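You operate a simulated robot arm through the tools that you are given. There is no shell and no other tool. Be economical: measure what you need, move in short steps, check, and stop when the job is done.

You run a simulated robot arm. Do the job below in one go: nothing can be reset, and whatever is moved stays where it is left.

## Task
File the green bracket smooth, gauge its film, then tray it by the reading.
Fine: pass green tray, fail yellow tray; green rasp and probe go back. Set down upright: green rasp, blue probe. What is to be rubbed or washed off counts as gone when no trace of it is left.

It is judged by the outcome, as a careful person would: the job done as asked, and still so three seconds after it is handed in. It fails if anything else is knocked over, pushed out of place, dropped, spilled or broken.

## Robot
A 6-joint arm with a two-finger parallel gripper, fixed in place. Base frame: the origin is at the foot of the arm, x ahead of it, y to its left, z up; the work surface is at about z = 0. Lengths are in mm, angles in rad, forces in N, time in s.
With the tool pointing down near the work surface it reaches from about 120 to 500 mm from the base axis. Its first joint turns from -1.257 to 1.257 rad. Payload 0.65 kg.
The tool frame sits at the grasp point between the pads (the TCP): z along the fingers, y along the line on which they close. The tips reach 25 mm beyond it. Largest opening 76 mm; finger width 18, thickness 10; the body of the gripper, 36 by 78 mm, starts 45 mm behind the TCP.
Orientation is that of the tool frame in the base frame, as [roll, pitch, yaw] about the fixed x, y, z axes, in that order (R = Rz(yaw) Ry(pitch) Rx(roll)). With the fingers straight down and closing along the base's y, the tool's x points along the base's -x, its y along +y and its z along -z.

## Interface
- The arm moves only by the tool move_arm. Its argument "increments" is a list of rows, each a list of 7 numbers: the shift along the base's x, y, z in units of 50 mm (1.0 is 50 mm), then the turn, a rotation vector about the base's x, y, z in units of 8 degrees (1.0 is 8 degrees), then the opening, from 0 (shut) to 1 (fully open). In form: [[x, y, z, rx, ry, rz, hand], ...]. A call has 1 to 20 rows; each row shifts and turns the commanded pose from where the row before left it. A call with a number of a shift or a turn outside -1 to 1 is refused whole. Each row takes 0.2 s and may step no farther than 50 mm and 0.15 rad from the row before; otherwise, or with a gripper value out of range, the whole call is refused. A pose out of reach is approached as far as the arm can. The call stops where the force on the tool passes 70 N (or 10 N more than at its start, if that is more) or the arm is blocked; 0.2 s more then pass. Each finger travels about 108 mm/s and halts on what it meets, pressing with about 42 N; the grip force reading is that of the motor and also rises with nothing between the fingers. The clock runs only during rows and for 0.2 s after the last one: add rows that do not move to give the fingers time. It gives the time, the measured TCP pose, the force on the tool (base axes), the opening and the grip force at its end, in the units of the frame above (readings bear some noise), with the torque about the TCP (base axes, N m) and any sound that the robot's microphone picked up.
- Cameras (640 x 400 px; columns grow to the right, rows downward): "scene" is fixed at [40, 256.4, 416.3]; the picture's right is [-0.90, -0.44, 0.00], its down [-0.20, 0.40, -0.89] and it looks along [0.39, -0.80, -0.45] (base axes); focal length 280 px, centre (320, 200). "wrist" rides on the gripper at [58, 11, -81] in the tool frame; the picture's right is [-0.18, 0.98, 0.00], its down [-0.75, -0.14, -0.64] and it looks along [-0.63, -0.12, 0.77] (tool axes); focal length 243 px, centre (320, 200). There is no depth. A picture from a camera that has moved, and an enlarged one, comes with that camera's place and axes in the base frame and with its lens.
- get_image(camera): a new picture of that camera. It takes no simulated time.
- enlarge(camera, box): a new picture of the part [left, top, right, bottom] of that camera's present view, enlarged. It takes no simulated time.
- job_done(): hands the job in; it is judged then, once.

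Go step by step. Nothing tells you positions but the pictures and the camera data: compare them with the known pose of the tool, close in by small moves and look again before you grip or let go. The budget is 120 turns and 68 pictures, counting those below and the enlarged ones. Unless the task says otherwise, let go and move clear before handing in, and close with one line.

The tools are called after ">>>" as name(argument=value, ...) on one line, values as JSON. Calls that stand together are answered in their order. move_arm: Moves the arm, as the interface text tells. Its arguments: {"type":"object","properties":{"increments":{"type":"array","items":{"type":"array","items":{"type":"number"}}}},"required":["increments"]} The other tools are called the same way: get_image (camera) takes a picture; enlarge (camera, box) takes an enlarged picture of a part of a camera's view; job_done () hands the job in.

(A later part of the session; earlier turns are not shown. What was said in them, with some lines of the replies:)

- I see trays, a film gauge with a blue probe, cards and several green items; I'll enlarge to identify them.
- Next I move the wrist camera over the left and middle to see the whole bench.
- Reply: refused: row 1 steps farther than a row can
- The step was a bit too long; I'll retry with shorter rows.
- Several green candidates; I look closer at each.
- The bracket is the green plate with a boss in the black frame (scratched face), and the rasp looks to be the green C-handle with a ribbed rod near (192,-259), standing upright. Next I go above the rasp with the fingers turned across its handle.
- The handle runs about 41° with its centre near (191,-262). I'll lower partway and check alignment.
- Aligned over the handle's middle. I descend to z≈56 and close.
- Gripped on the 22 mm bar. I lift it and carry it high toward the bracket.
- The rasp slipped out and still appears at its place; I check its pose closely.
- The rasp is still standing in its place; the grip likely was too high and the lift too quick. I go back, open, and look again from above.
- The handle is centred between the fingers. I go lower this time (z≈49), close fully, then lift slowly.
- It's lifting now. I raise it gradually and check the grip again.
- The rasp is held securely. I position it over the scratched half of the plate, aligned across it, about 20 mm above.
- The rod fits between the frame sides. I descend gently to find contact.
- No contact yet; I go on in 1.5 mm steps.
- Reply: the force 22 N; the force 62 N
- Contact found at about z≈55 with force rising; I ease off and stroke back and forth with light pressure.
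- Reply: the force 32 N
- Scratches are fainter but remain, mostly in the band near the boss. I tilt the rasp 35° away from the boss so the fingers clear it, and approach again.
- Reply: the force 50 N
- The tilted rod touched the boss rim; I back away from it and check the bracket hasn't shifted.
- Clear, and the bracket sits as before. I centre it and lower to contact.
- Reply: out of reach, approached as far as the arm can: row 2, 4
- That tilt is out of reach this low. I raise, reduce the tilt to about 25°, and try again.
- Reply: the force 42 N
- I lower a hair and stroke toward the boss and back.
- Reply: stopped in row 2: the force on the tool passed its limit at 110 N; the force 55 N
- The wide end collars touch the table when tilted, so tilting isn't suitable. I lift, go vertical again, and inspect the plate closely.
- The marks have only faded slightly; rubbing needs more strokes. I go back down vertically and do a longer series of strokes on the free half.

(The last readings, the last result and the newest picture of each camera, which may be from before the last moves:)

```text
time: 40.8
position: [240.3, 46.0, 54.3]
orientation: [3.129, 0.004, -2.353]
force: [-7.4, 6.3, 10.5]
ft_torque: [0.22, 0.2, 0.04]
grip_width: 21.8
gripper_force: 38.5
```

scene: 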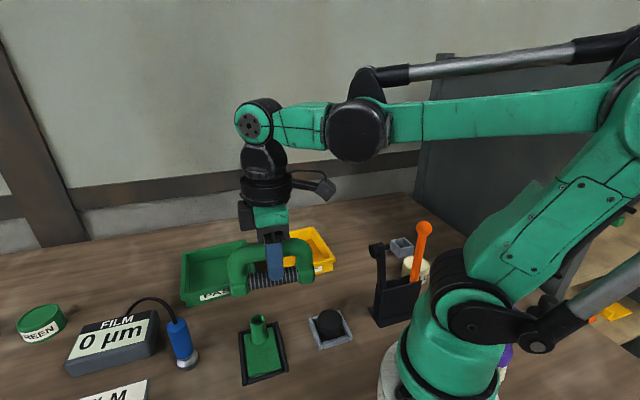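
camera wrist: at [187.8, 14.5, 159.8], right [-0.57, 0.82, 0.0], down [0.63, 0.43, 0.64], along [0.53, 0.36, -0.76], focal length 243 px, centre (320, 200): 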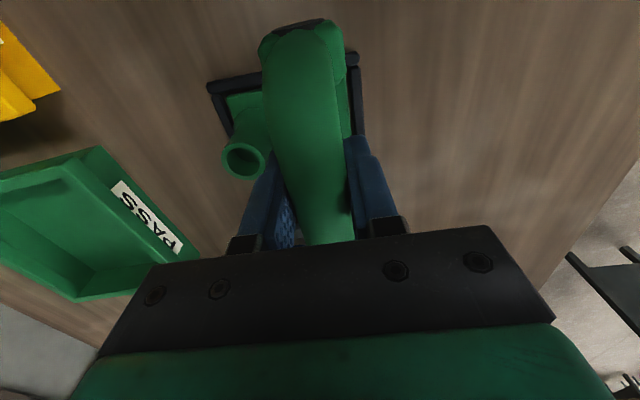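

>>> move_arm(increments=[[-0.1, 0.1, -0.012, 0, 0, 0, 0], [-0.1, 0.1, 0, 0, 0, 0, 0], [-0.1, 0.1, 0, 0, 0, 0, 0], [0.1, -0.1, 0, 0, 0, 0, 0], [0.1, -0.1, 0, 0, 0, 0, 0], [0.1, -0.1, 0, 0, 0, 0, 0], [-0.1, 0.1, 0, 0, 0, 0, 0], [-0.1, 0.1, 0, 0, 0, 0, 0], [-0.1, 0.1, 0, 0, 0, 0, 0], [0.1, -0.1, 0, 0, 0, 0, 0], [0.1, -0.1, 0, 0, 0, 0, 0], [0.1, -0.1, 0, 0, 0, 0, 0], [-0.1, 0.1, 0, 0, 0, 0, 0], [-0.1, 0.1, 0, 0, 0, 0, 0], [-0.1, 0.1, 0, 0, 0, 0, 0]])

>>> move_arm(increments=[[0, 0, 0.3, 0, 0, 0, 0], [-0.3, 0.3, 0.5, 0, 0, 0, 0], [-0.4, 0.4, 0.1, 0, 0, 0, 0], [-0.3, 0.3, 0, 0, 0, 0, 0], [0, 0, 0, 0, 0, 0, 0]])

>>> enlarge(camera="wrist", box=[120, 50, 260, 160])

```text
time: 44.0
position: [226.8, 58.8, 53.0]
orientation: [3.135, 0.002, -2.354]
force: [16.7, -16.1, 27.2]
ft_torque: [-0.76, -0.84, -0.04]
grip_width: 22.1
gripper_force: 38.9
```

```text
time: 45.2
position: [175.4, 111.0, 97.5]
orientation: [3.133, 0.001, -2.354]
force: [-0.2, 0.5, 0.0]
ft_torque: [-0.02, -0.01, 0.04]
grip_width: 21.7
gripper_force: 38.8
```

```text
3.64 times, centred on (190, 105) of wrist
camera zoom: at [127.0, 75.3, 179.1], right [-0.57, 0.82, 0.01], down [0.63, 0.43, 0.64], along [0.53, 0.37, -0.77], focal length 882 px, centre (793, 546)
```

zoom: 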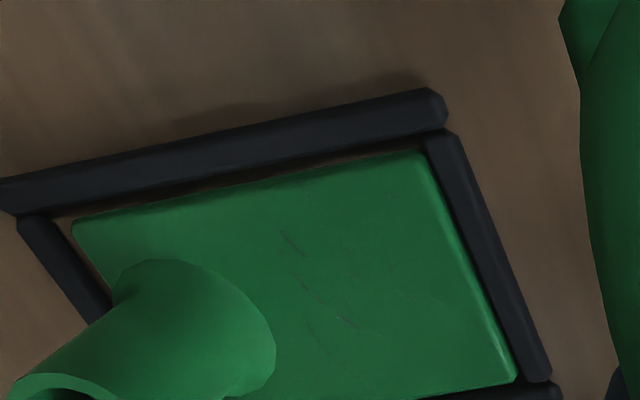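

The marks are fading evenly with strokes. I go back for more of the same.

>>> move_arm(increments=[[0.4, -0.4, 0, 0, 0, 0, 0], [0.4, -0.4, 0, 0, 0, 0, 0], [0.3, -0.3, -0.4, 0, 0, 0, 0], [0, 0, -0.3, 0, 0, 0, 0], [0, 0, -0.12, 0, 0, 0, 0], [0, 0, -0.04, 0, 0, 0, 0], [0, 0, 0, 0, 0, 0, 0]])

>>> move_arm(increments=[[0, 0, -0.02, 0, 0, 0, 0], [0, 0, -0.01, 0, 0, 0, 0], [0, 0, 0, 0, 0, 0, 0]])

```text
time: 46.8
position: [229.5, 54.5, 54.6]
orientation: [3.134, 0.001, -2.353]
force: [-0.4, -0.2, -1.4]
ft_torque: [0.03, 0.01, 0.01]
grip_width: 21.9
gripper_force: 39.0
```

```text
time: 47.6
position: [229.6, 55.4, 54.0]
orientation: [3.134, 0.002, -2.354]
force: [-0.4, -0.5, -1.5]
ft_torque: [0.03, 0.01, 0.0]
grip_width: 21.9
gripper_force: 38.5
```

>>> move_arm(increments=[[0, 0, -0.02, 0, 0, 0, 0], [0, 0, -0.012, 0, 0, 0, 0], [0.1, -0.1, 0, 0, 0, 0, 0], [0.1, -0.1, 0, 0, 0, 0, 0], [-0.12, 0.12, 0, 0, 0, 0, 0], [-0.12, 0.12, 0, 0, 0, 0, 0], [0.12, -0.12, 0, 0, 0, 0, 0], [0.12, -0.12, 0, 0, 0, 0, 0], [-0.12, 0.12, 0, 0, 0, 0, 0], [-0.12, 0.12, 0, 0, 0, 0, 0], [0.12, -0.12, 0, 0, 0, 0, 0], [0.12, -0.12, 0, 0, 0, 0, 0], [-0.12, 0.12, 0, 0, 0, 0, 0], [-0.12, 0.12, 0, 0, 0, 0, 0], [0.12, -0.12, 0, 0, 0, 0, 0], [0.12, -0.12, 0, 0, 0, 0, 0]])

>>> move_arm(increments=[[-0.12, 0.12, -0.008, 0, 0, 0, 0], [-0.12, 0.12, 0, 0, 0, 0, 0], [0.12, -0.12, 0, 0, 0, 0, 0], [0.12, -0.12, 0, 0, 0, 0, 0], [-0.12, 0.12, 0, 0, 0, 0, 0], [-0.12, 0.12, 0, 0, 0, 0, 0], [0.12, -0.12, 0, 0, 0, 0, 0], [0.12, -0.12, 0, 0, 0, 0, 0], [-0.12, 0.12, 0, 0, 0, 0, 0], [-0.12, 0.12, 0, 0, 0, 0, 0], [0.12, -0.12, 0, 0, 0, 0, 0], [0.12, -0.12, 0, 0, 0, 0, 0], [-0.12, 0.12, 0, 0, 0, 0, 0], [-0.12, 0.12, 0, 0, 0, 0, 0], [0.12, -0.12, 0, 0, 0, 0, 0], [0.12, -0.12, 0, 0, 0, 0, 0]])

>>> move_arm(increments=[[-0.12, 0.12, 0, 0, 0, 0, 0], [-0.12, 0.12, 0, 0, 0, 0, 0], [0.12, -0.12, 0, 0, 0, 0, 0], [0.12, -0.12, 0, 0, 0, 0, 0], [-0.12, 0.12, 0, 0, 0, 0, 0], [-0.12, 0.12, 0, 0, 0, 0, 0], [0.12, -0.12, 0, 0, 0, 0, 0], [0.12, -0.12, 0, 0, 0, 0, 0], [-0.12, 0.12, 0, 0, 0, 0, 0], [-0.12, 0.12, 0, 0, 0, 0, 0], [0.12, -0.12, 0, 0, 0, 0, 0], [0.12, -0.12, 0, 0, 0, 0, 0], [-0.12, 0.12, 0, 0, 0, 0, 0], [-0.12, 0.12, 0, 0, 0, 0, 0], [0, 0, 0.3, 0, 0, 0, 0], [-0.3, 0.3, 0.5, 0, 0, 0, 0], [-0.4, 0.4, 0.1, 0, 0, 0, 0], [-0.3, 0.3, 0, 0, 0, 0, 0], [0, 0, 0, 0, 0, 0, 0]])

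>>> enlarge(camera="wrist", box=[120, 50, 260, 160])

```text
time: 48.3
position: [230.2, 55.7, 51.9]
orientation: [3.123, 0.0, -2.354]
force: [-4.5, 0.1, 42.7]
ft_torque: [-0.29, -0.43, 0.01]
grip_width: 21.7
gripper_force: 38.5
stopped in row 3: the force on the tool passed its limit at 77 N (the readings are from after the stop); the commanded pose is now the measured one
```

```text
time: 49.1
position: [220.7, 66.0, 51.0]
orientation: [3.111, 0.002, -2.35]
force: [-0.4, 0.6, 48.7]
ft_torque: [-0.38, -0.48, -0.02]
grip_width: 21.6
gripper_force: 39.0
stopped in row 4: the force on the tool passed its limit at 81 N (the readings are from after the stop); the commanded pose is now the measured one
```

```text
time: 50.0
position: [212.2, 74.1, 53.2]
orientation: [3.088, 0.005, -2.345]
force: [-2.9, 0.2, 42.8]
ft_torque: [-0.49, -0.29, -0.04]
grip_width: 22.0
gripper_force: 38.8
stopped in row 4: the force on the tool passed its limit at 82 N (the readings are from after the stop); the commanded pose is now the measured one
```

```text
3.64 times, centred on (190, 105) of wrist
camera zoom: at [166.8, 34.6, 134.3], right [-0.57, 0.82, 0.05], down [0.65, 0.42, 0.64], along [0.5, 0.4, -0.77], focal length 882 px, centre (793, 546)
```

zoom: 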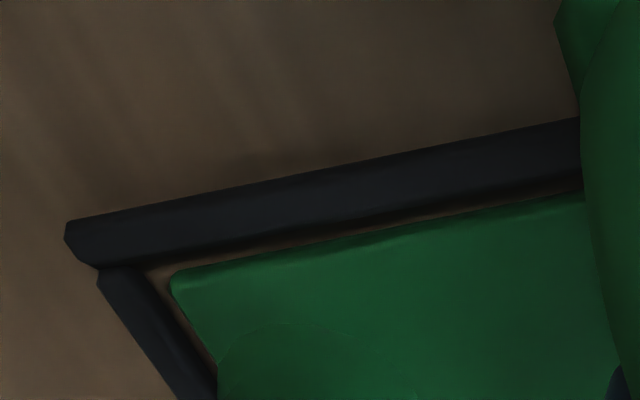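

The strokes stuck and drifted off the plate edge; I lift clear, correct the small tilt, and inspect.

>>> move_arm(increments=[[0, 0, 0.2, 0, 0, 0, 0], [-0.2, 0.2, 0.4, 0, 0, 0, 0], [-0.3, 0.3, 0.3, -0.27, -0.27, -0.08, 0], [-0.2, 0.2, 0, 0, 0, 0, 0], [0, 0, 0, 0, 0, 0, 0]])

>>> get_image(camera="wrist")

>>> enlarge(camera="wrist", box=[120, 50, 260, 160])

>>> enlarge(camera="scene", box=[200, 280, 360, 400])

```text
time: 51.2
position: [178.5, 108.0, 98.4]
orientation: [-3.14, 0.001, -2.355]
force: [0.3, 0.6, -1.2]
ft_torque: [0.0, -0.01, 0.0]
grip_width: 21.8
gripper_force: 38.8
```

```text
26 pictures are left
camera wrist: at [128.9, 72.5, 178.7], right [-0.57, 0.82, 0.0], down [0.63, 0.43, 0.65], along [0.53, 0.36, -0.76], focal length 243 px, centre (320, 200)
```

wrist: 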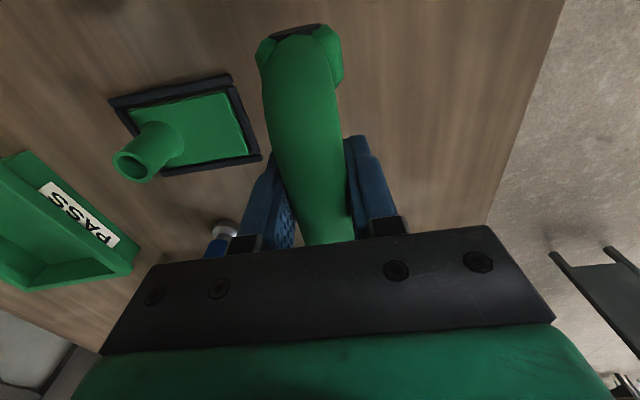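

```text
3.64 times, centred on (190, 105) of wrist
camera zoom: at [128.9, 72.5, 178.7], right [-0.57, 0.82, 0.0], down [0.63, 0.43, 0.65], along [0.53, 0.36, -0.76], focal length 882 px, centre (793, 546)
```

zoom: 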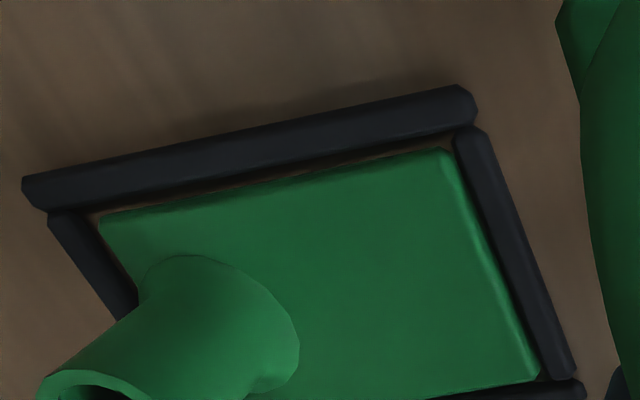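

```text
3.33 times, centred on (280, 340) of scene
camera zoom: at [40.0, 256.4, 416.3], right [-0.9, -0.44, 0.0], down [-0.2, 0.4, -0.89], along [0.39, -0.8, -0.45], focal length 933 px, centre (453, -267)
```

zoom: 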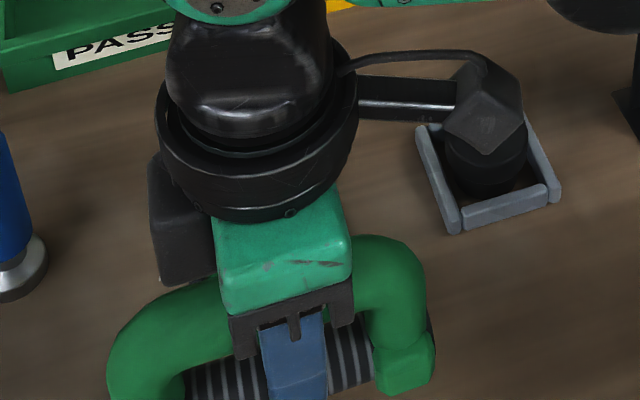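

The plate is fully smooth now. I carry the rasp back to its home spot, hovering first.

>>> move_arm(increments=[[0, 0, 0.6, 0, 0, 0, 0], [0, 0, 0.7, 0, 0, 0, 0], [0.2, -0.5, 0.6, 0, 0, 0, 0], [0.3, -0.6, 0, 0, 0, 0, 0], [0.2, -0.7, 0, 0, 0, 0, 0], [0, -0.7, 0, 0, 0, 0, 0], [0, -0.7, 0, 0, 0, 0, 0], [0, -0.7, 0, 0, 0, -0.1, 0], [0, -0.7, 0, 0, 0, -0.1, 0], [-0.1, -0.7, 0, 0, 0, -0.1, 0], [-0.2, -0.7, 0, 0, 0, -0.1, 0], [-0.11, -0.7, 0, 0, 0, -0.09, 0], [0, -0.5, 0, 0, 0, 0, 0], [0, -0.22, -0.3, 0, 0, 0, 0], [0, 0, -0.5, 0, 0, 0, 0], [0, 0, -0.5, 0, 0, 0, 0], [0, 0, -0.5, 0, 0, 0, 0], [0, 0, -0.3, 0, 0, 0, 0], [0, 0, 0, 0, 0, 0, 0]])

>>> enlarge(camera="scene", box=[300, 160, 460, 280])

```text
time: 55.2
position: [190.3, -262.4, 88.1]
orientation: [-3.139, 0.001, -2.422]
force: [-0.9, 0.0, -2.0]
ft_torque: [0.02, 0.01, -0.01]
grip_width: 21.5
gripper_force: 38.5
```

```text
3.33 times, centred on (380, 220) of scene
camera zoom: at [40.0, 256.4, 416.3], right [-0.9, -0.44, 0.0], down [-0.2, 0.4, -0.89], along [0.39, -0.8, -0.45], focal length 933 px, centre (120, 133)
```

zoom: 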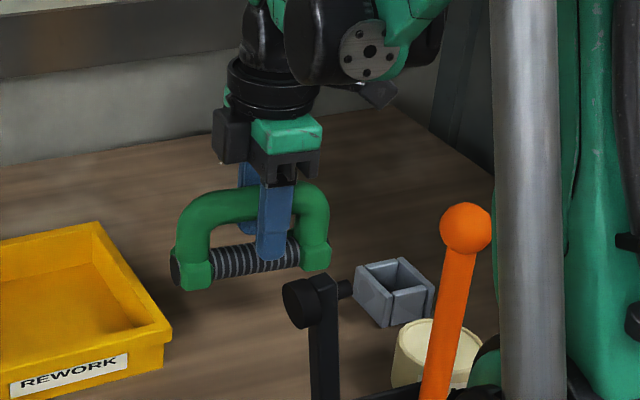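

Over home. I lower to just above the table, then find contact.

>>> move_arm(increments=[[0.02, 0, -0.4, 0, 0, 0, 0], [0, 0, -0.24, 0, 0, 0, 0], [0, 0, -0.06, 0, 0, 0, 0], [0, 0, 0, 0, 0, 0, 0]])

>>> move_arm(increments=[[0, 0, -0.03, 0, 0, 0, 0], [0, 0, 0, 0, 0, 0, 0]])

```text
time: 56.2
position: [192.0, -263.4, 54.5]
orientation: [-3.139, 0.002, -2.424]
force: [-0.1, 1.0, -2.1]
ft_torque: [0.01, 0.02, 0.0]
grip_width: 22.0
gripper_force: 39.0
```

```text
time: 56.8
position: [191.4, -262.6, 51.2]
orientation: [-3.139, 0.003, -2.422]
force: [0.1, -1.3, -1.8]
ft_torque: [-0.03, 0.03, -0.03]
grip_width: 21.9
gripper_force: 38.6
```

>>> move_arm(increments=[[0, 0, -0.02, 0, 0, 0, 0], [0, 0, 0, 0, 0, 0, 0]])

>>> move_arm(increments=[[0, 0, -0.016, 0, 0, 0, 0], [0, 0, 0, 0, 0, 0, 0]])

```text
time: 57.4
position: [192.7, -262.6, 49.3]
orientation: [-3.14, 0.003, -2.423]
force: [-0.5, 0.0, -1.0]
ft_torque: [-0.02, -0.01, 0.03]
grip_width: 21.8
gripper_force: 39.0
```

```text
time: 58.0
position: [193.5, -261.6, 49.3]
orientation: [-3.141, 0.001, -2.423]
force: [0.0, -0.3, -1.7]
ft_torque: [0.0, 0.03, -0.01]
grip_width: 21.7
gripper_force: 38.7
```

>>> move_arm(increments=[[0, 0, -0.02, 0, 0, 0, 0], [0, 0, 0, 0, 0, 0, 0]])

>>> move_arm(increments=[[0, 0, -0.016, 0, 0, 0, 0], [0, 0, 0, 0, 0, 0, 0]])

>>> enlarge(camera="scene", box=[330, 210, 410, 270])

```text
time: 58.6
position: [192.4, -263.2, 48.8]
orientation: [-3.14, 0.001, -2.424]
force: [0.2, 0.6, -1.1]
ft_torque: [0.0, 0.02, 0.02]
grip_width: 21.9
gripper_force: 38.8
```

```text
time: 59.2
position: [192.0, -262.0, 48.8]
orientation: [-3.138, 0.0, -2.422]
force: [1.2, -0.8, -1.9]
ft_torque: [0.0, 0.02, 0.02]
grip_width: 22.2
gripper_force: 38.5
```

```text
6.67 times, centred on (370, 240) of scene
camera zoom: at [40.0, 256.4, 416.3], right [-0.9, -0.44, 0.0], down [-0.2, 0.4, -0.89], along [0.39, -0.8, -0.45], focal length 1866 px, centre (-13, -67)
```

zoom: 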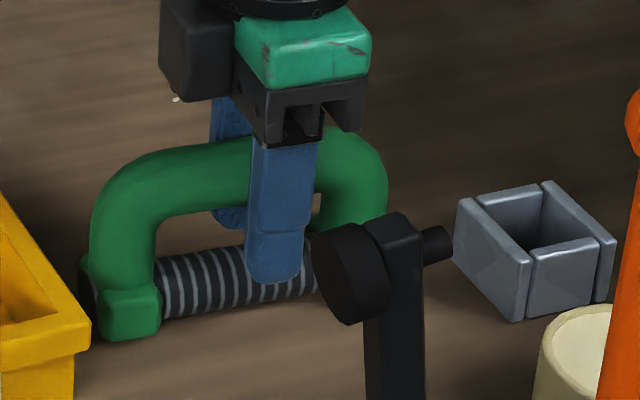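

>>> move_arm(increments=[[0, 0, -0.02, 0, 0, 0, 0], [0, 0, -0.01, 0, 0, 0, 0], [0, 0, 0, 0, 0, 0, 0]])

>>> move_arm(increments=[[0, 0, -0.02, 0, 0, 0, 0], [0, 0, 0, 0, 0, 0, 0]])

```text
time: 60.0
position: [193.8, -262.4, 47.0]
orientation: [-3.137, 0.002, -2.423]
force: [0.4, -1.4, 26.5]
ft_torque: [0.21, 0.26, -0.04]
grip_width: 22.3
gripper_force: 38.9
stopped in row 3: the force on the tool passed its limit at 72 N (the readings are from after the stop); the commanded pose is now the measured one
```

```text
time: 60.4
position: [193.0, -264.8, 46.4]
orientation: [-3.137, 0.003, -2.423]
force: [0.7, -0.2, 29.4]
ft_torque: [0.24, 0.2, 0.02]
grip_width: 21.9
gripper_force: 39.0
stopped in row 1: the force on the tool passed its limit at 84 N (the readings are from after the stop); the commanded pose is now the measured one
```

Contact with the table is made. I release in place and rise.

>>> move_arm(increments=[[0, 0, 0.01, 0, 0, 0, 0.4], [0, 0, 0, 0, 0, 0, 0.7], [0, 0, 0, 0, 0, 0, 1], [0, 0, 0, 0, 0, 0, 1], [0, 0, 0.5, 0, 0, 0, 1], [0, 0, 0.8, 0, 0, 0, 1], [0, 0, 0.9, 0, 0, 0, 1], [0, 0, 0.9, 0, 0, 0, 1]])

>>> enlarge(camera="scene", box=[300, 160, 460, 280])

```text
time: 62.2
position: [191.0, -263.7, 200.9]
orientation: [-3.137, 0.001, -2.424]
force: [-0.6, 0.2, 1.0]
ft_torque: [0.01, -0.01, 0.02]
grip_width: 76.1
gripper_force: 0.0
```

```text
3.33 times, centred on (380, 220) of scene
camera zoom: at [40.0, 256.4, 416.3], right [-0.9, -0.44, 0.0], down [-0.2, 0.4, -0.89], along [0.39, -0.8, -0.45], focal length 933 px, centre (120, 133)
```

zoom: 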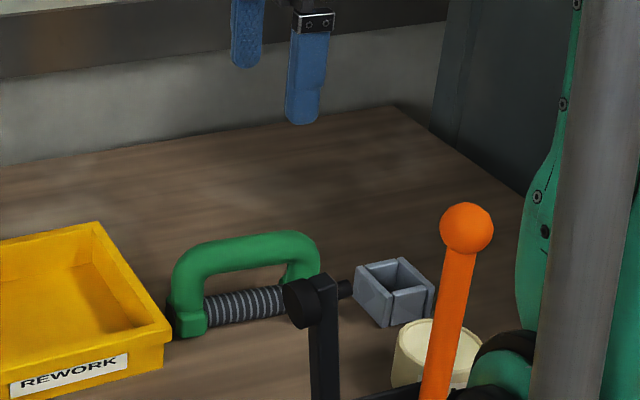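

The rasp is back upright in its place. Now I move above the blue probe (about (337,104)) with fingers closing along y.

>>> move_arm(increments=[[0, 0.6, 0, 0, 0, -0.43, 1], [0, 0.6, 0, 0, 0, -0.43, 1], [0.2, 0.6, 0, 0, 0, -0.43, 1], [0.2, 0.6, 0, 0, 0, -0.43, 1], [0.3, 0.6, 0, 0, 0, -0.43, 1], [0.3, 0.6, 0, 0, 0, -0.43, 1], [0.3, 0.6, 0, 0, 0, -0.43, 1], [0.3, 0.6, 0, 0, 0, -0.43, 1], [0.3, 0.6, 0, 0, 0, -0.43, 1], [0.3, 0.6, 0, 0, 0, -0.43, 1], [0.3, 0.6, 0, 0, 0, -0.43, 1], [0.3, 0.6, 0, 0, 0, -0.41, 1], [0.1, 0.15, 0, 0, 0, 0, 1], [0, 0, 0, 0, 0, 0, 1]])

>>> get_image(camera="wrist")

```text
time: 65.2
position: [337.6, 105.1, 204.2]
orientation: [-3.138, 0.002, -3.141]
force: [0.4, -0.2, 0.2]
ft_torque: [0.0, 0.0, -0.01]
grip_width: 75.8
gripper_force: 0.1
```

```text
20 pictures are left
camera wrist: at [279.9, 114.3, 284.0], right [0.18, 0.98, 0.0], down [0.75, -0.14, 0.65], along [0.63, -0.12, -0.76], focal length 243 px, centre (320, 200)
```

wrist: 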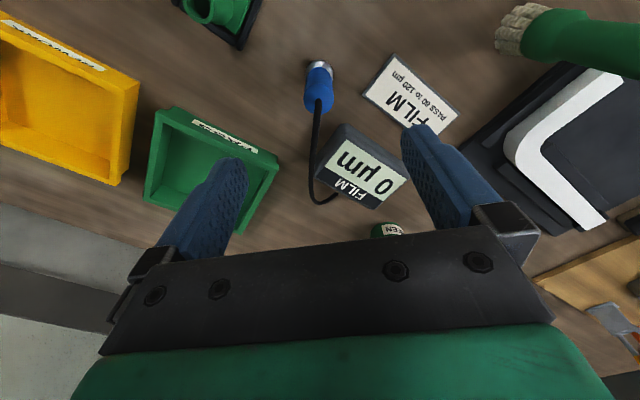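

Probe centre ≈ (339,101.5). I descend straddling it and close gently.

>>> move_arm(increments=[[0.03, -0.07, -0.6, 0, 0, 0, 1], [0, 0, -0.7, 0, 0, 0, 1], [0, 0, -0.7, 0, 0, 0, 1], [0, 0, -0.5, 0, 0, 0, 1], [0, 0, -0.34, 0, 0, 0, 1], [0, 0, 0, 0, 0, 0, 1]])

>>> get_image(camera="scene")

```text
time: 66.6
position: [339.4, 100.0, 58.9]
orientation: [-3.139, 0.002, -3.141]
force: [0.0, 0.5, 0.1]
ft_torque: [0.02, -0.01, 0.01]
grip_width: 75.8
gripper_force: 0.1
```

```text
19 pictures are left
```

scene: 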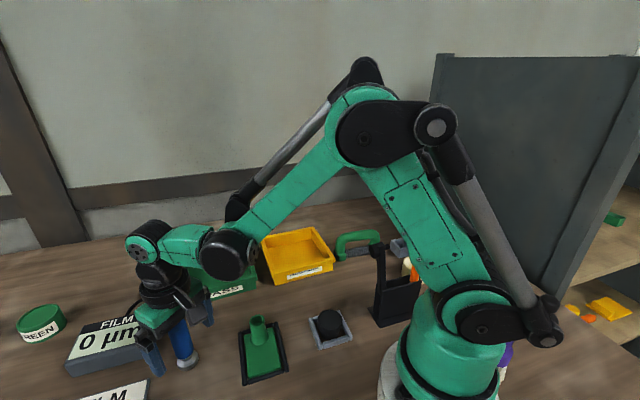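

>>> move_arm(increments=[[0, 0.02, 0, 0, 0, 0, 1], [0, 0, 0, 0, 0, 0, 0.6], [0, 0, 0, 0, 0, 0, 0.3], [0, 0, 0, 0, 0, 0, 0], [0, 0, 0, 0, 0, 0, 0], [0, 0, 0, 0, 0, 0, 0]])

>>> move_arm(increments=[[0, 0, 0.05, 0, 0, 0, 0], [0, 0, 0.1, 0, 0, 0, 0], [0, 0, 0.2, 0, 0, 0, 0], [0, 0, 0, 0, 0, 0, 0]])

>>> enlarge(camera="scene", box=[60, 260, 260, 400])

```text
time: 68.0
position: [339.2, 103.0, 58.8]
orientation: [-3.138, 0.001, -3.139]
force: [1.1, 3.7, 4.1]
ft_torque: [0.27, -0.04, 0.0]
grip_width: 23.9
gripper_force: 40.1
```

```text
time: 69.0
position: [340.2, 101.0, 77.5]
orientation: [-3.137, 0.002, -3.142]
force: [-0.5, -0.1, -0.8]
ft_torque: [-0.01, 0.01, 0.01]
grip_width: 23.7
gripper_force: 39.6
```

```text
2.86 times, centred on (160, 330) of scene
camera zoom: at [40.0, 256.4, 416.3], right [-0.9, -0.44, 0.0], down [-0.2, 0.4, -0.89], along [0.39, -0.8, -0.45], focal length 800 px, centre (777, -171)
```

zoom: 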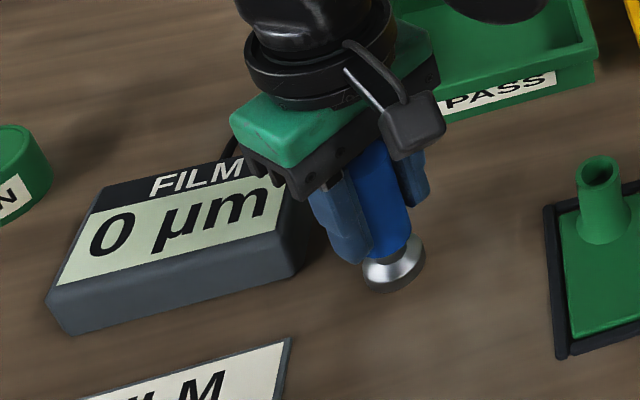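

Probe is held upright. I carry it over the free, filed part of the plate.

>>> move_arm(increments=[[0, 0, 0.5, 0, 0, 0, 0], [-0.2, 0, 0.6, 0, 0, 0, 0], [-0.5, -0.25, 0, 0, 0, 0, 0], [-0.5, -0.25, 0, 0, 0, 0, 0], [-0.5, -0.25, 0, 0, 0, 0, 0], [-0.38, -0.25, 0, 0, 0, 0, 0], [0, 0, -0.5, 0, 0, 0, 0], [0, 0, -0.5, 0, 0, 0, 0], [0, 0, 0, 0, 0, 0, 0]])

>>> get_image(camera="scene")

```text
time: 71.0
position: [235.1, 50.5, 79.7]
orientation: [-3.14, 0.001, -3.139]
force: [0.3, -0.8, -1.5]
ft_torque: [0.01, -0.01, -0.02]
grip_width: 23.7
gripper_force: 39.6
```

```text
17 pictures are left
```

scene: 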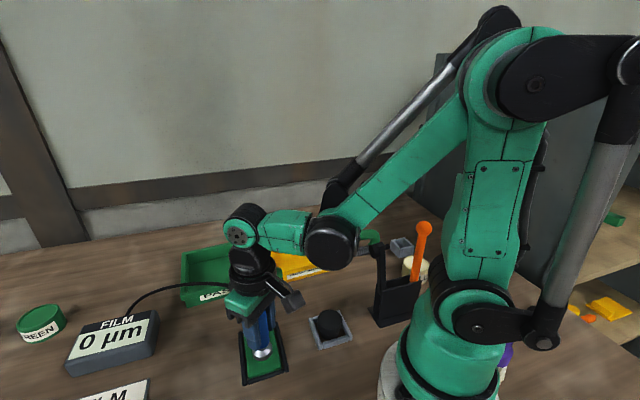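

>>> move_arm(increments=[[0, 0, -0.16, 0, 0, 0, 0], [0, 0, -0.08, 0, 0, 0, 0], [0, 0, 0, 0, 0, 0, 0]])

>>> move_arm(increments=[[0, 0, -0.03, 0, 0, 0, 0], [0, 0, 0, 0, 0, 0, 0]])

```text
time: 71.8
position: [236.6, 51.4, 69.2]
orientation: [-3.138, 0.001, -3.14]
force: [0.5, 0.3, -0.5]
ft_torque: [0.04, 0.04, -0.02]
grip_width: 23.5
gripper_force: 40.0
```

```text
time: 72.4
position: [236.6, 52.3, 68.3]
orientation: [-3.138, 0.003, -3.14]
force: [-0.5, -0.3, -1.2]
ft_torque: [-0.03, -0.01, 0.0]
grip_width: 23.4
gripper_force: 39.8
```

>>> move_arm(increments=[[0, 0, -0.03, 0, 0, 0, 0], [0, 0, 0, 0, 0, 0, 0]])

>>> move_arm(increments=[[0, 0, -0.02, 0, 0, 0, 0], [0, 0, 0, 0, 0, 0, 0]])

```text
time: 73.0
position: [236.3, 51.1, 66.8]
orientation: [-3.139, 0.001, -3.14]
force: [-0.4, 0.4, -0.7]
ft_torque: [-0.01, 0.01, 0.03]
grip_width: 23.4
gripper_force: 39.4
```

```text
time: 73.6
position: [235.5, 51.3, 65.7]
orientation: [-3.138, 0.002, -3.14]
force: [0.3, -0.4, -0.3]
ft_torque: [0.02, -0.01, -0.01]
grip_width: 23.3
gripper_force: 39.8
```

>>> move_arm(increments=[[0, 0, -0.02, 0, 0, 0, 0], [0, 0, 0, 0, 0, 0, 0]])

>>> move_arm(increments=[[0, 0, -0.016, 0, 0, 0, 0], [0, 0, 0, 0, 0, 0, 0]])

```text
time: 74.2
position: [235.6, 52.3, 65.9]
orientation: [-3.138, 0.002, -3.14]
force: [-0.7, 1.5, 10.6]
ft_torque: [0.06, 0.0, 0.01]
grip_width: 23.8
gripper_force: 40.0
```

```text
time: 74.8
position: [236.2, 50.7, 64.3]
orientation: [-3.139, 0.001, -3.14]
force: [-2.6, 2.3, 27.2]
ft_torque: [0.18, 0.05, 0.01]
grip_width: 23.6
gripper_force: 39.8
```

Firm contact on the plate. I hold a second and read the display and the card.

>>> move_arm(increments=[[0, 0, 0, 0, 0, 0, 0], [0, 0, 0, 0, 0, 0, 0], [0, 0, 0, 0, 0, 0, 0], [0, 0, 0, 0, 0, 0, 0], [0, 0, 0, 0, 0, 0, 0]])

>>> enlarge(camera="scene", box=[50, 290, 210, 400])

>>> enlarge(camera="scene", box=[200, 290, 340, 390])

```text
time: 76.0
position: [235.7, 50.4, 64.2]
orientation: [-3.137, 0.004, -3.14]
force: [1.2, -0.6, 13.0]
ft_torque: [0.0, -0.1, -0.05]
grip_width: 23.4
gripper_force: 39.4
```

```text
3.64 times, centred on (130, 345) of scene
camera zoom: at [40.0, 256.4, 416.3], right [-0.9, -0.44, 0.0], down [-0.2, 0.4, -0.89], along [0.39, -0.8, -0.45], focal length 1018 px, centre (1011, -327)
```

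zoom: 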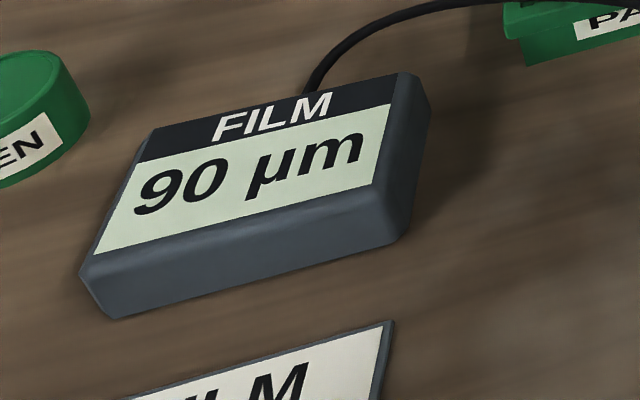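

```text
4.00 times, centred on (270, 340) of scene
camera zoom: at [40.0, 256.4, 416.3], right [-0.9, -0.44, 0.0], down [-0.2, 0.4, -0.89], along [0.39, -0.8, -0.45], focal length 1120 px, centre (520, -360)
```

zoom: 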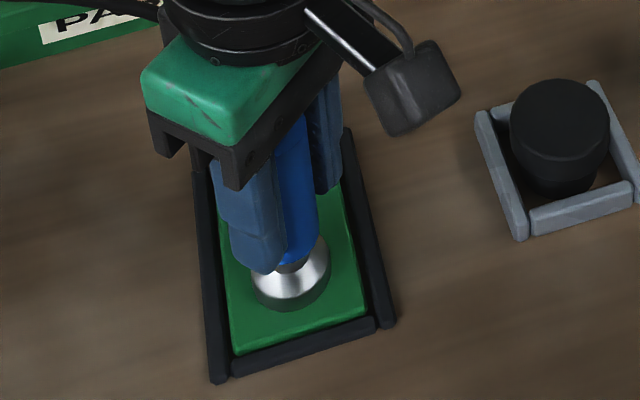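

Reading 90 µm, within 60–120: pass. I lift the probe and bring it back to its spot.

>>> move_arm(increments=[[0, 0, 0.4, 0, 0, 0, 0], [0, 0, 0.6, 0, 0, 0, 0], [0.38, 0.25, 0.3, 0, 0, 0, 0], [0.5, 0.25, 0, 0, 0, 0, 0], [0.5, 0.25, 0, 0, 0, 0, 0], [0.5, 0.25, 0, 0, 0, 0, 0], [0.2, 0, -0.5, 0, 0, 0, 0], [0, 0, -0.5, 0, 0, 0, 0], [0, 0, -0.3, 0, 0, 0, 0], [0, 0, 0, 0, 0, 0, 0]])

>>> enlarge(camera="scene", box=[60, 260, 260, 400])

```text
time: 78.2
position: [339.2, 101.6, 64.1]
orientation: [-3.137, 0.002, -3.138]
force: [0.0, -0.5, -0.5]
ft_torque: [-0.03, 0.0, 0.0]
grip_width: 23.3
gripper_force: 39.5
```

```text
2.86 times, centred on (160, 330) of scene
camera zoom: at [40.0, 256.4, 416.3], right [-0.9, -0.44, 0.0], down [-0.2, 0.4, -0.89], along [0.39, -0.8, -0.45], focal length 800 px, centre (777, -171)
```

zoom: 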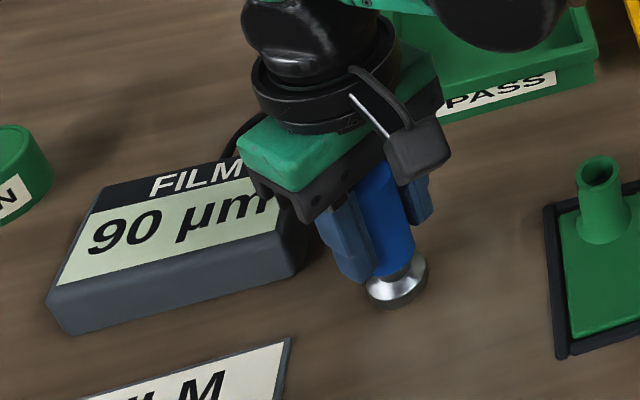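

The reading is held at 90. I lower the probe to the table in small steps.

>>> move_arm(increments=[[0, 0, -0.06, 0, 0, 0, 0], [0, 0, -0.03, 0, 0, 0, 0], [0, 0, 0, 0, 0, 0, 0]])

>>> move_arm(increments=[[0, 0, -0.02, 0, 0, 0, 0], [0, 0, 0, 0, 0, 0, 0]])

```text
time: 79.0
position: [340.1, 101.7, 60.2]
orientation: [-3.137, 0.002, -3.14]
force: [-0.1, -0.2, -1.4]
ft_torque: [-0.02, -0.01, -0.01]
grip_width: 23.5
gripper_force: 40.0
```

```text
time: 79.6
position: [339.8, 101.5, 59.2]
orientation: [-3.139, 0.001, -3.141]
force: [0.4, -0.9, 0.8]
ft_torque: [0.01, 0.01, 0.0]
grip_width: 23.8
gripper_force: 39.9
```

>>> move_arm(increments=[[0, 0, -0.012, 0, 0, 0, 0], [0, 0, 0, 0, 0, 0, 0]])

```text
time: 80.2
position: [339.0, 102.4, 59.8]
orientation: [-3.137, 0.0, -3.138]
force: [-3.2, -2.5, 22.8]
ft_torque: [0.04, 0.12, -0.04]
grip_width: 23.5
gripper_force: 40.0
```

Contact. I release and rise straight up.

>>> move_arm(increments=[[0, 0, 0.01, 0, 0, 0, 0.4], [0, 0, 0, 0, 0, 0, 0.7], [0, 0, 0, 0, 0, 0, 1], [0, 0, 0, 0, 0, 0, 1], [0, 0, 0.4, 0, 0, 0, 1], [0, 0, 0.7, 0, 0, 0, 1], [0, 0, 0.8, 0, 0, 0, 1], [0, 0, 0.8, 0, 0, 0, 1]])

>>> get_image(camera="scene")

```text
time: 82.0
position: [339.1, 102.3, 195.5]
orientation: [-3.138, 0.001, 3.141]
force: [0.1, 0.0, -0.8]
ft_torque: [0.01, 0.01, 0.03]
grip_width: 76.0
gripper_force: 0.1
```

```text
13 pictures are left
```

scene: 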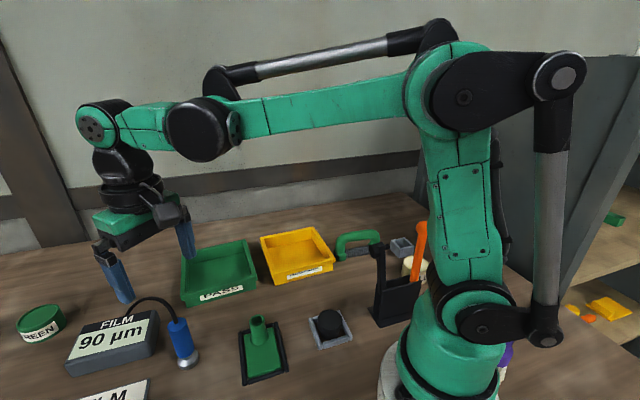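

The probe is back. Now I go above the bracket's boss (≈(266,20)) with fingers closing along the plate's long axis.

>>> move_arm(increments=[[-0.2, -0.2, 0, 0, 0, 0.8, 1], [-0.25, -0.3, 0, 0, 0, 0.8, 1], [-0.25, -0.3, 0, 0, 0, 0.8, 1], [-0.25, -0.3, 0, 0, 0, 0.8, 1], [-0.25, -0.3, -0.1, 0, 0, 0.8, 1], [-0.26, -0.24, -0.5, 0, 0, 0.8, 1], [0, 0, -0.6, 0, 0, 0.825, 1], [0, 0, 0, 0, 0, 0, 1]])

>>> get_image(camera="wrist")

```text
time: 83.8
position: [267.7, 18.0, 132.8]
orientation: [-3.137, 0.002, -2.353]
force: [0.6, 0.4, -0.3]
ft_torque: [-0.02, -0.02, 0.03]
grip_width: 76.1
gripper_force: 0.1
```

```text
12 pictures are left
camera wrist: at [218.0, -17.2, 213.7], right [-0.57, 0.82, 0.0], down [0.63, 0.44, 0.65], along [0.53, 0.36, -0.76], focal length 243 px, centre (320, 200)
```

wrist: 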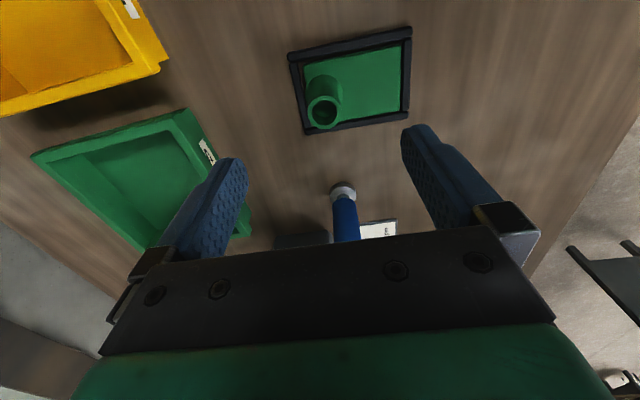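

Boss is at about (265,18). I descend to z≈38 and grip.

>>> move_arm(increments=[[-0.04, 0, -0.6, 0, 0, 0, 1], [0, 0, -0.6, 0, 0, 0, 1], [0, 0, -0.5, 0, 0, 0, 1], [0, 0, -0.18, 0, 0, 0, 1], [0, 0, 0, 0, 0, 0, 1]])

>>> enlarge(camera="scene", box=[200, 270, 340, 390])

```text
time: 85.0
position: [264.6, 18.0, 39.8]
orientation: [-3.138, 0.002, -2.355]
force: [-0.4, 0.2, 0.2]
ft_torque: [-0.02, 0.01, 0.01]
grip_width: 75.9
gripper_force: 0.1
```

```text
3.33 times, centred on (270, 330) of scene
camera zoom: at [40.0, 256.4, 416.3], right [-0.9, -0.44, 0.0], down [-0.2, 0.4, -0.89], along [0.39, -0.8, -0.45], focal length 933 px, centre (487, -233)
```

zoom: 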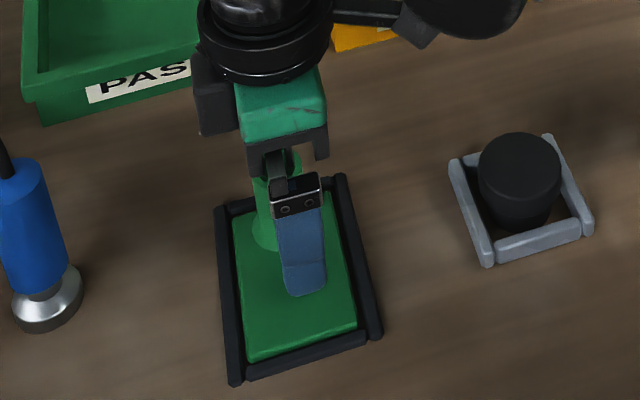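

>>> move_arm(increments=[[0, 0, 0, 0, 0, 0, 0.6], [0, 0, 0, 0, 0, 0, 0.3], [0, 0, 0, 0, 0, 0, 0], [0, 0, 0, 0, 0, 0, 0], [0, 0, 0, 0, 0, 0, 0]])

>>> move_arm(increments=[[0, 0, 0.06, 0, 0, 0, 0], [0, 0, 0.1, 0, 0, 0, 0], [0, 0, 0.2, 0, 0, 0, 0], [0, 0, 0, 0, 0, 0, 0]])

>>> enlarge(camera="scene", box=[200, 270, 340, 390])

```text
time: 86.2
position: [264.3, 18.3, 41.1]
orientation: [-3.139, 0.003, -2.354]
force: [0.2, -0.9, 9.0]
ft_torque: [0.4, 0.35, 0.02]
grip_width: 22.7
gripper_force: 38.8
```

```text
time: 87.2
position: [264.7, 19.7, 57.6]
orientation: [-3.139, 0.004, -2.356]
force: [-0.1, 0.6, -1.2]
ft_torque: [0.02, -0.02, -0.01]
grip_width: 22.6
gripper_force: 39.2
```

```text
3.33 times, centred on (270, 330) of scene
camera zoom: at [40.0, 256.4, 416.3], right [-0.9, -0.44, 0.0], down [-0.2, 0.4, -0.89], along [0.39, -0.8, -0.45], focal length 933 px, centre (487, -233)
```

zoom: 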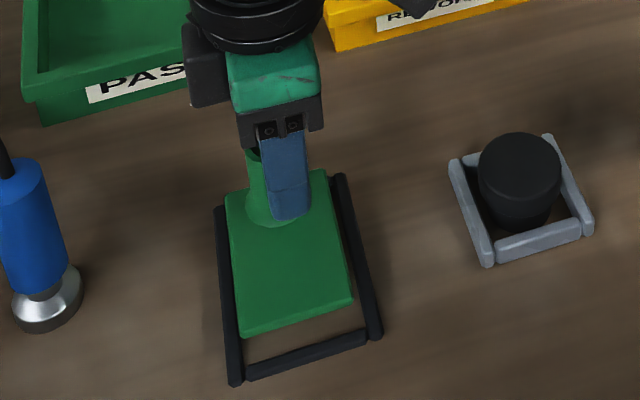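

Lifted level. I carry it up and over to the green PASS tray.

>>> move_arm(increments=[[0, 0, 0.5, 0, 0, 0, 0], [0, 0, 0.6, 0, 0, 0, 0], [0.3, -0.1, 0.5, 0, 0, 0, 0], [0.5, -0.26, 0.2, 0, 0, 0, 0], [0.6, -0.34, 0, 0, 0, 0, 0], [0.6, -0.34, 0, 0, 0, 0, 0], [0.6, -0.34, 0, 0, 0, 0, 0], [0.6, -0.34, 0, 0, 0, 0, 0], [0.36, -0.15, 0, 0, 0, 0, 0], [0, 0, 0, 0, 0, 0, 0]])

>>> get_image(camera="scene")

>>> get_image(camera="wrist")

```text
time: 89.4
position: [444.5, -76.1, 147.6]
orientation: [-3.139, 0.001, -2.354]
force: [0.4, -0.9, -0.8]
ft_torque: [0.0, 0.0, -0.03]
grip_width: 22.9
gripper_force: 39.6
```

```text
9 pictures are left
```

scene: 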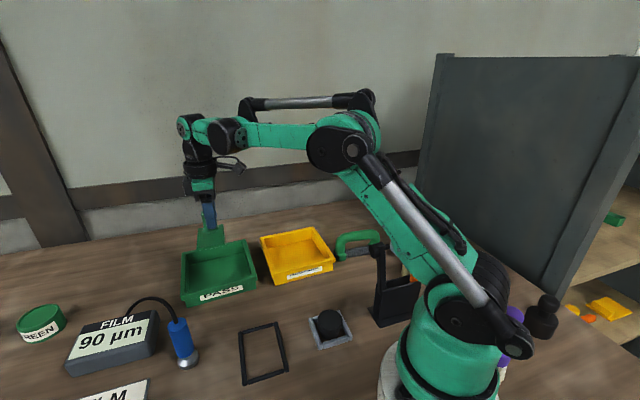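

```text
8 pictures are left
camera wrist: at [394.9, -111.5, 228.6], right [-0.57, 0.82, 0.0], down [0.63, 0.43, 0.65], along [0.53, 0.36, -0.76], focal length 243 px, centre (320, 200)
```

wrist: 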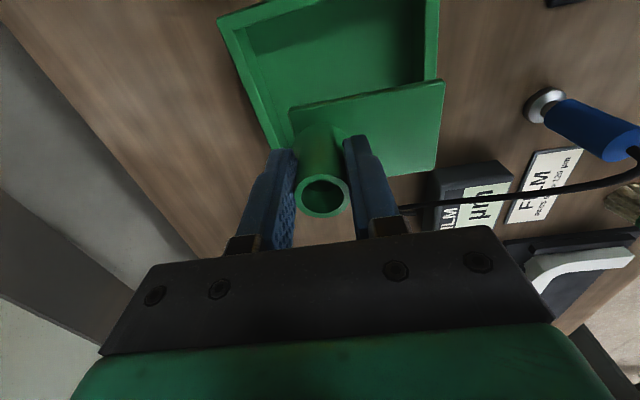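

The plate is over the tray's interior with margin on all sides. I lower it in.

>>> move_arm(increments=[[0.04, 0.04, -0.5, 0, 0, 0, 0], [0, 0, -0.6, 0, 0, 0, 0], [0, 0, -0.5, 0, 0, 0, 0], [0, 0, -0.2, 0, 0, 0, 0], [0, 0, -0.04, 0, 0, 0, 0], [0, 0, 0, 0, 0, 0, 0]])

>>> move_arm(increments=[[0, 0, -0.04, 0, 0, 0, 0], [0, 0, -0.03, 0, 0, 0, 0], [0, 0, 0, 0, 0, 0, 0]])

```text
time: 90.8
position: [446.1, -71.7, 56.6]
orientation: [-3.138, 0.002, -2.355]
force: [-1.0, 0.7, -0.5]
ft_torque: [-0.02, -0.01, 0.01]
grip_width: 22.8
gripper_force: 39.1
```

```text
time: 91.6
position: [444.5, -72.2, 53.6]
orientation: [-3.139, 0.001, -2.353]
force: [-0.3, 0.2, -0.5]
ft_torque: [0.0, -0.01, -0.04]
grip_width: 22.7
gripper_force: 38.9
```

>>> move_arm(increments=[[0, 0, -0.04, 0, 0, 0, 0], [0, 0, -0.03, 0, 0, 0, 0], [0, 0, 0, 0, 0, 0, 0]])

>>> move_arm(increments=[[0, 0, -0.03, 0, 0, 0, 0], [0, 0, 0, 0, 0, 0, 0]])

```text
time: 92.4
position: [446.2, -71.7, 48.4]
orientation: [-3.137, 0.002, -2.356]
force: [0.0, -0.3, 0.0]
ft_torque: [0.0, -0.03, 0.0]
grip_width: 22.8
gripper_force: 39.1
```

```text
time: 93.0
position: [445.5, -72.5, 47.5]
orientation: [-3.136, 0.005, -2.355]
force: [2.7, -2.2, 33.7]
ft_torque: [0.54, 0.16, 0.0]
grip_width: 22.6
gripper_force: 39.0
```

Contact with the tray floor. I open partly and rise clear.

>>> move_arm(increments=[[0, 0, 0.015, 0, 0, 0, 0.35], [0, 0, 0, 0, 0, 0, 0.5], [0, 0, 0, 0, 0, 0, 0.6], [0, 0, 0, 0, 0, 0, 0.6], [0, 0, 0.4, 0, 0, 0, 0.6], [0, 0, 0.7, 0, 0, 0, 0.6], [0, 0, 0.8, 0, 0, 0, 0.6], [0, 0, 0.8, 0, 0, 0, 0.6], [-0.6, 0, 0.4, 0, 0, 0, 0.6], [-0.6, 0, 0, 0, 0, 0, 0.6]])

>>> get_image(camera="scene")

>>> get_image(camera="wrist")

```text
time: 95.2
position: [382.4, -72.9, 202.3]
orientation: [-3.139, 0.001, -2.355]
force: [-0.1, 0.0, -0.3]
ft_torque: [0.01, 0.0, 0.0]
grip_width: 45.4
gripper_force: 0.0
```

```text
7 pictures are left
```

scene: 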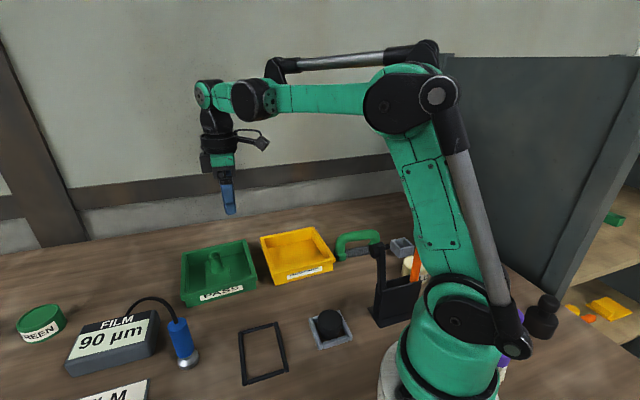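

```text
6 pictures are left
camera wrist: at [334.7, -107.6, 283.4], right [-0.57, 0.82, 0.0], down [0.63, 0.43, 0.65], along [0.53, 0.36, -0.76], focal length 243 px, centre (320, 200)
```

wrist: 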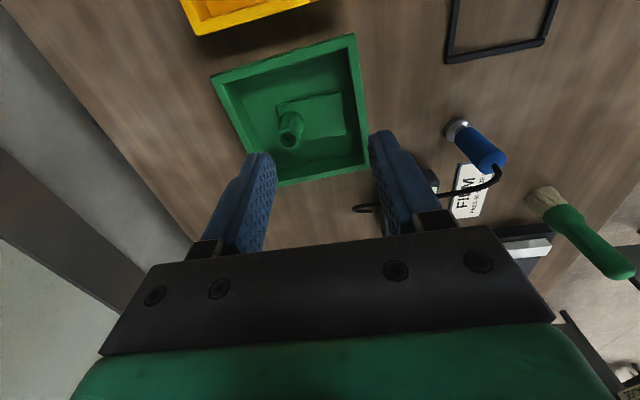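

The bracket lies flat in the PASS tray, the rasp and probe stand upright in their places, and the arm is clear. I hand the job in.

>>> job_done()

```text
The job is handed in.
```

The green bracket was filed until no scratch showed. Its film read 90 µm, inside the card's 60–120 µm pass range, so it is in the green PASS tray, and the rasp and probe are back upright in their places, to within a few millimetres by eye.
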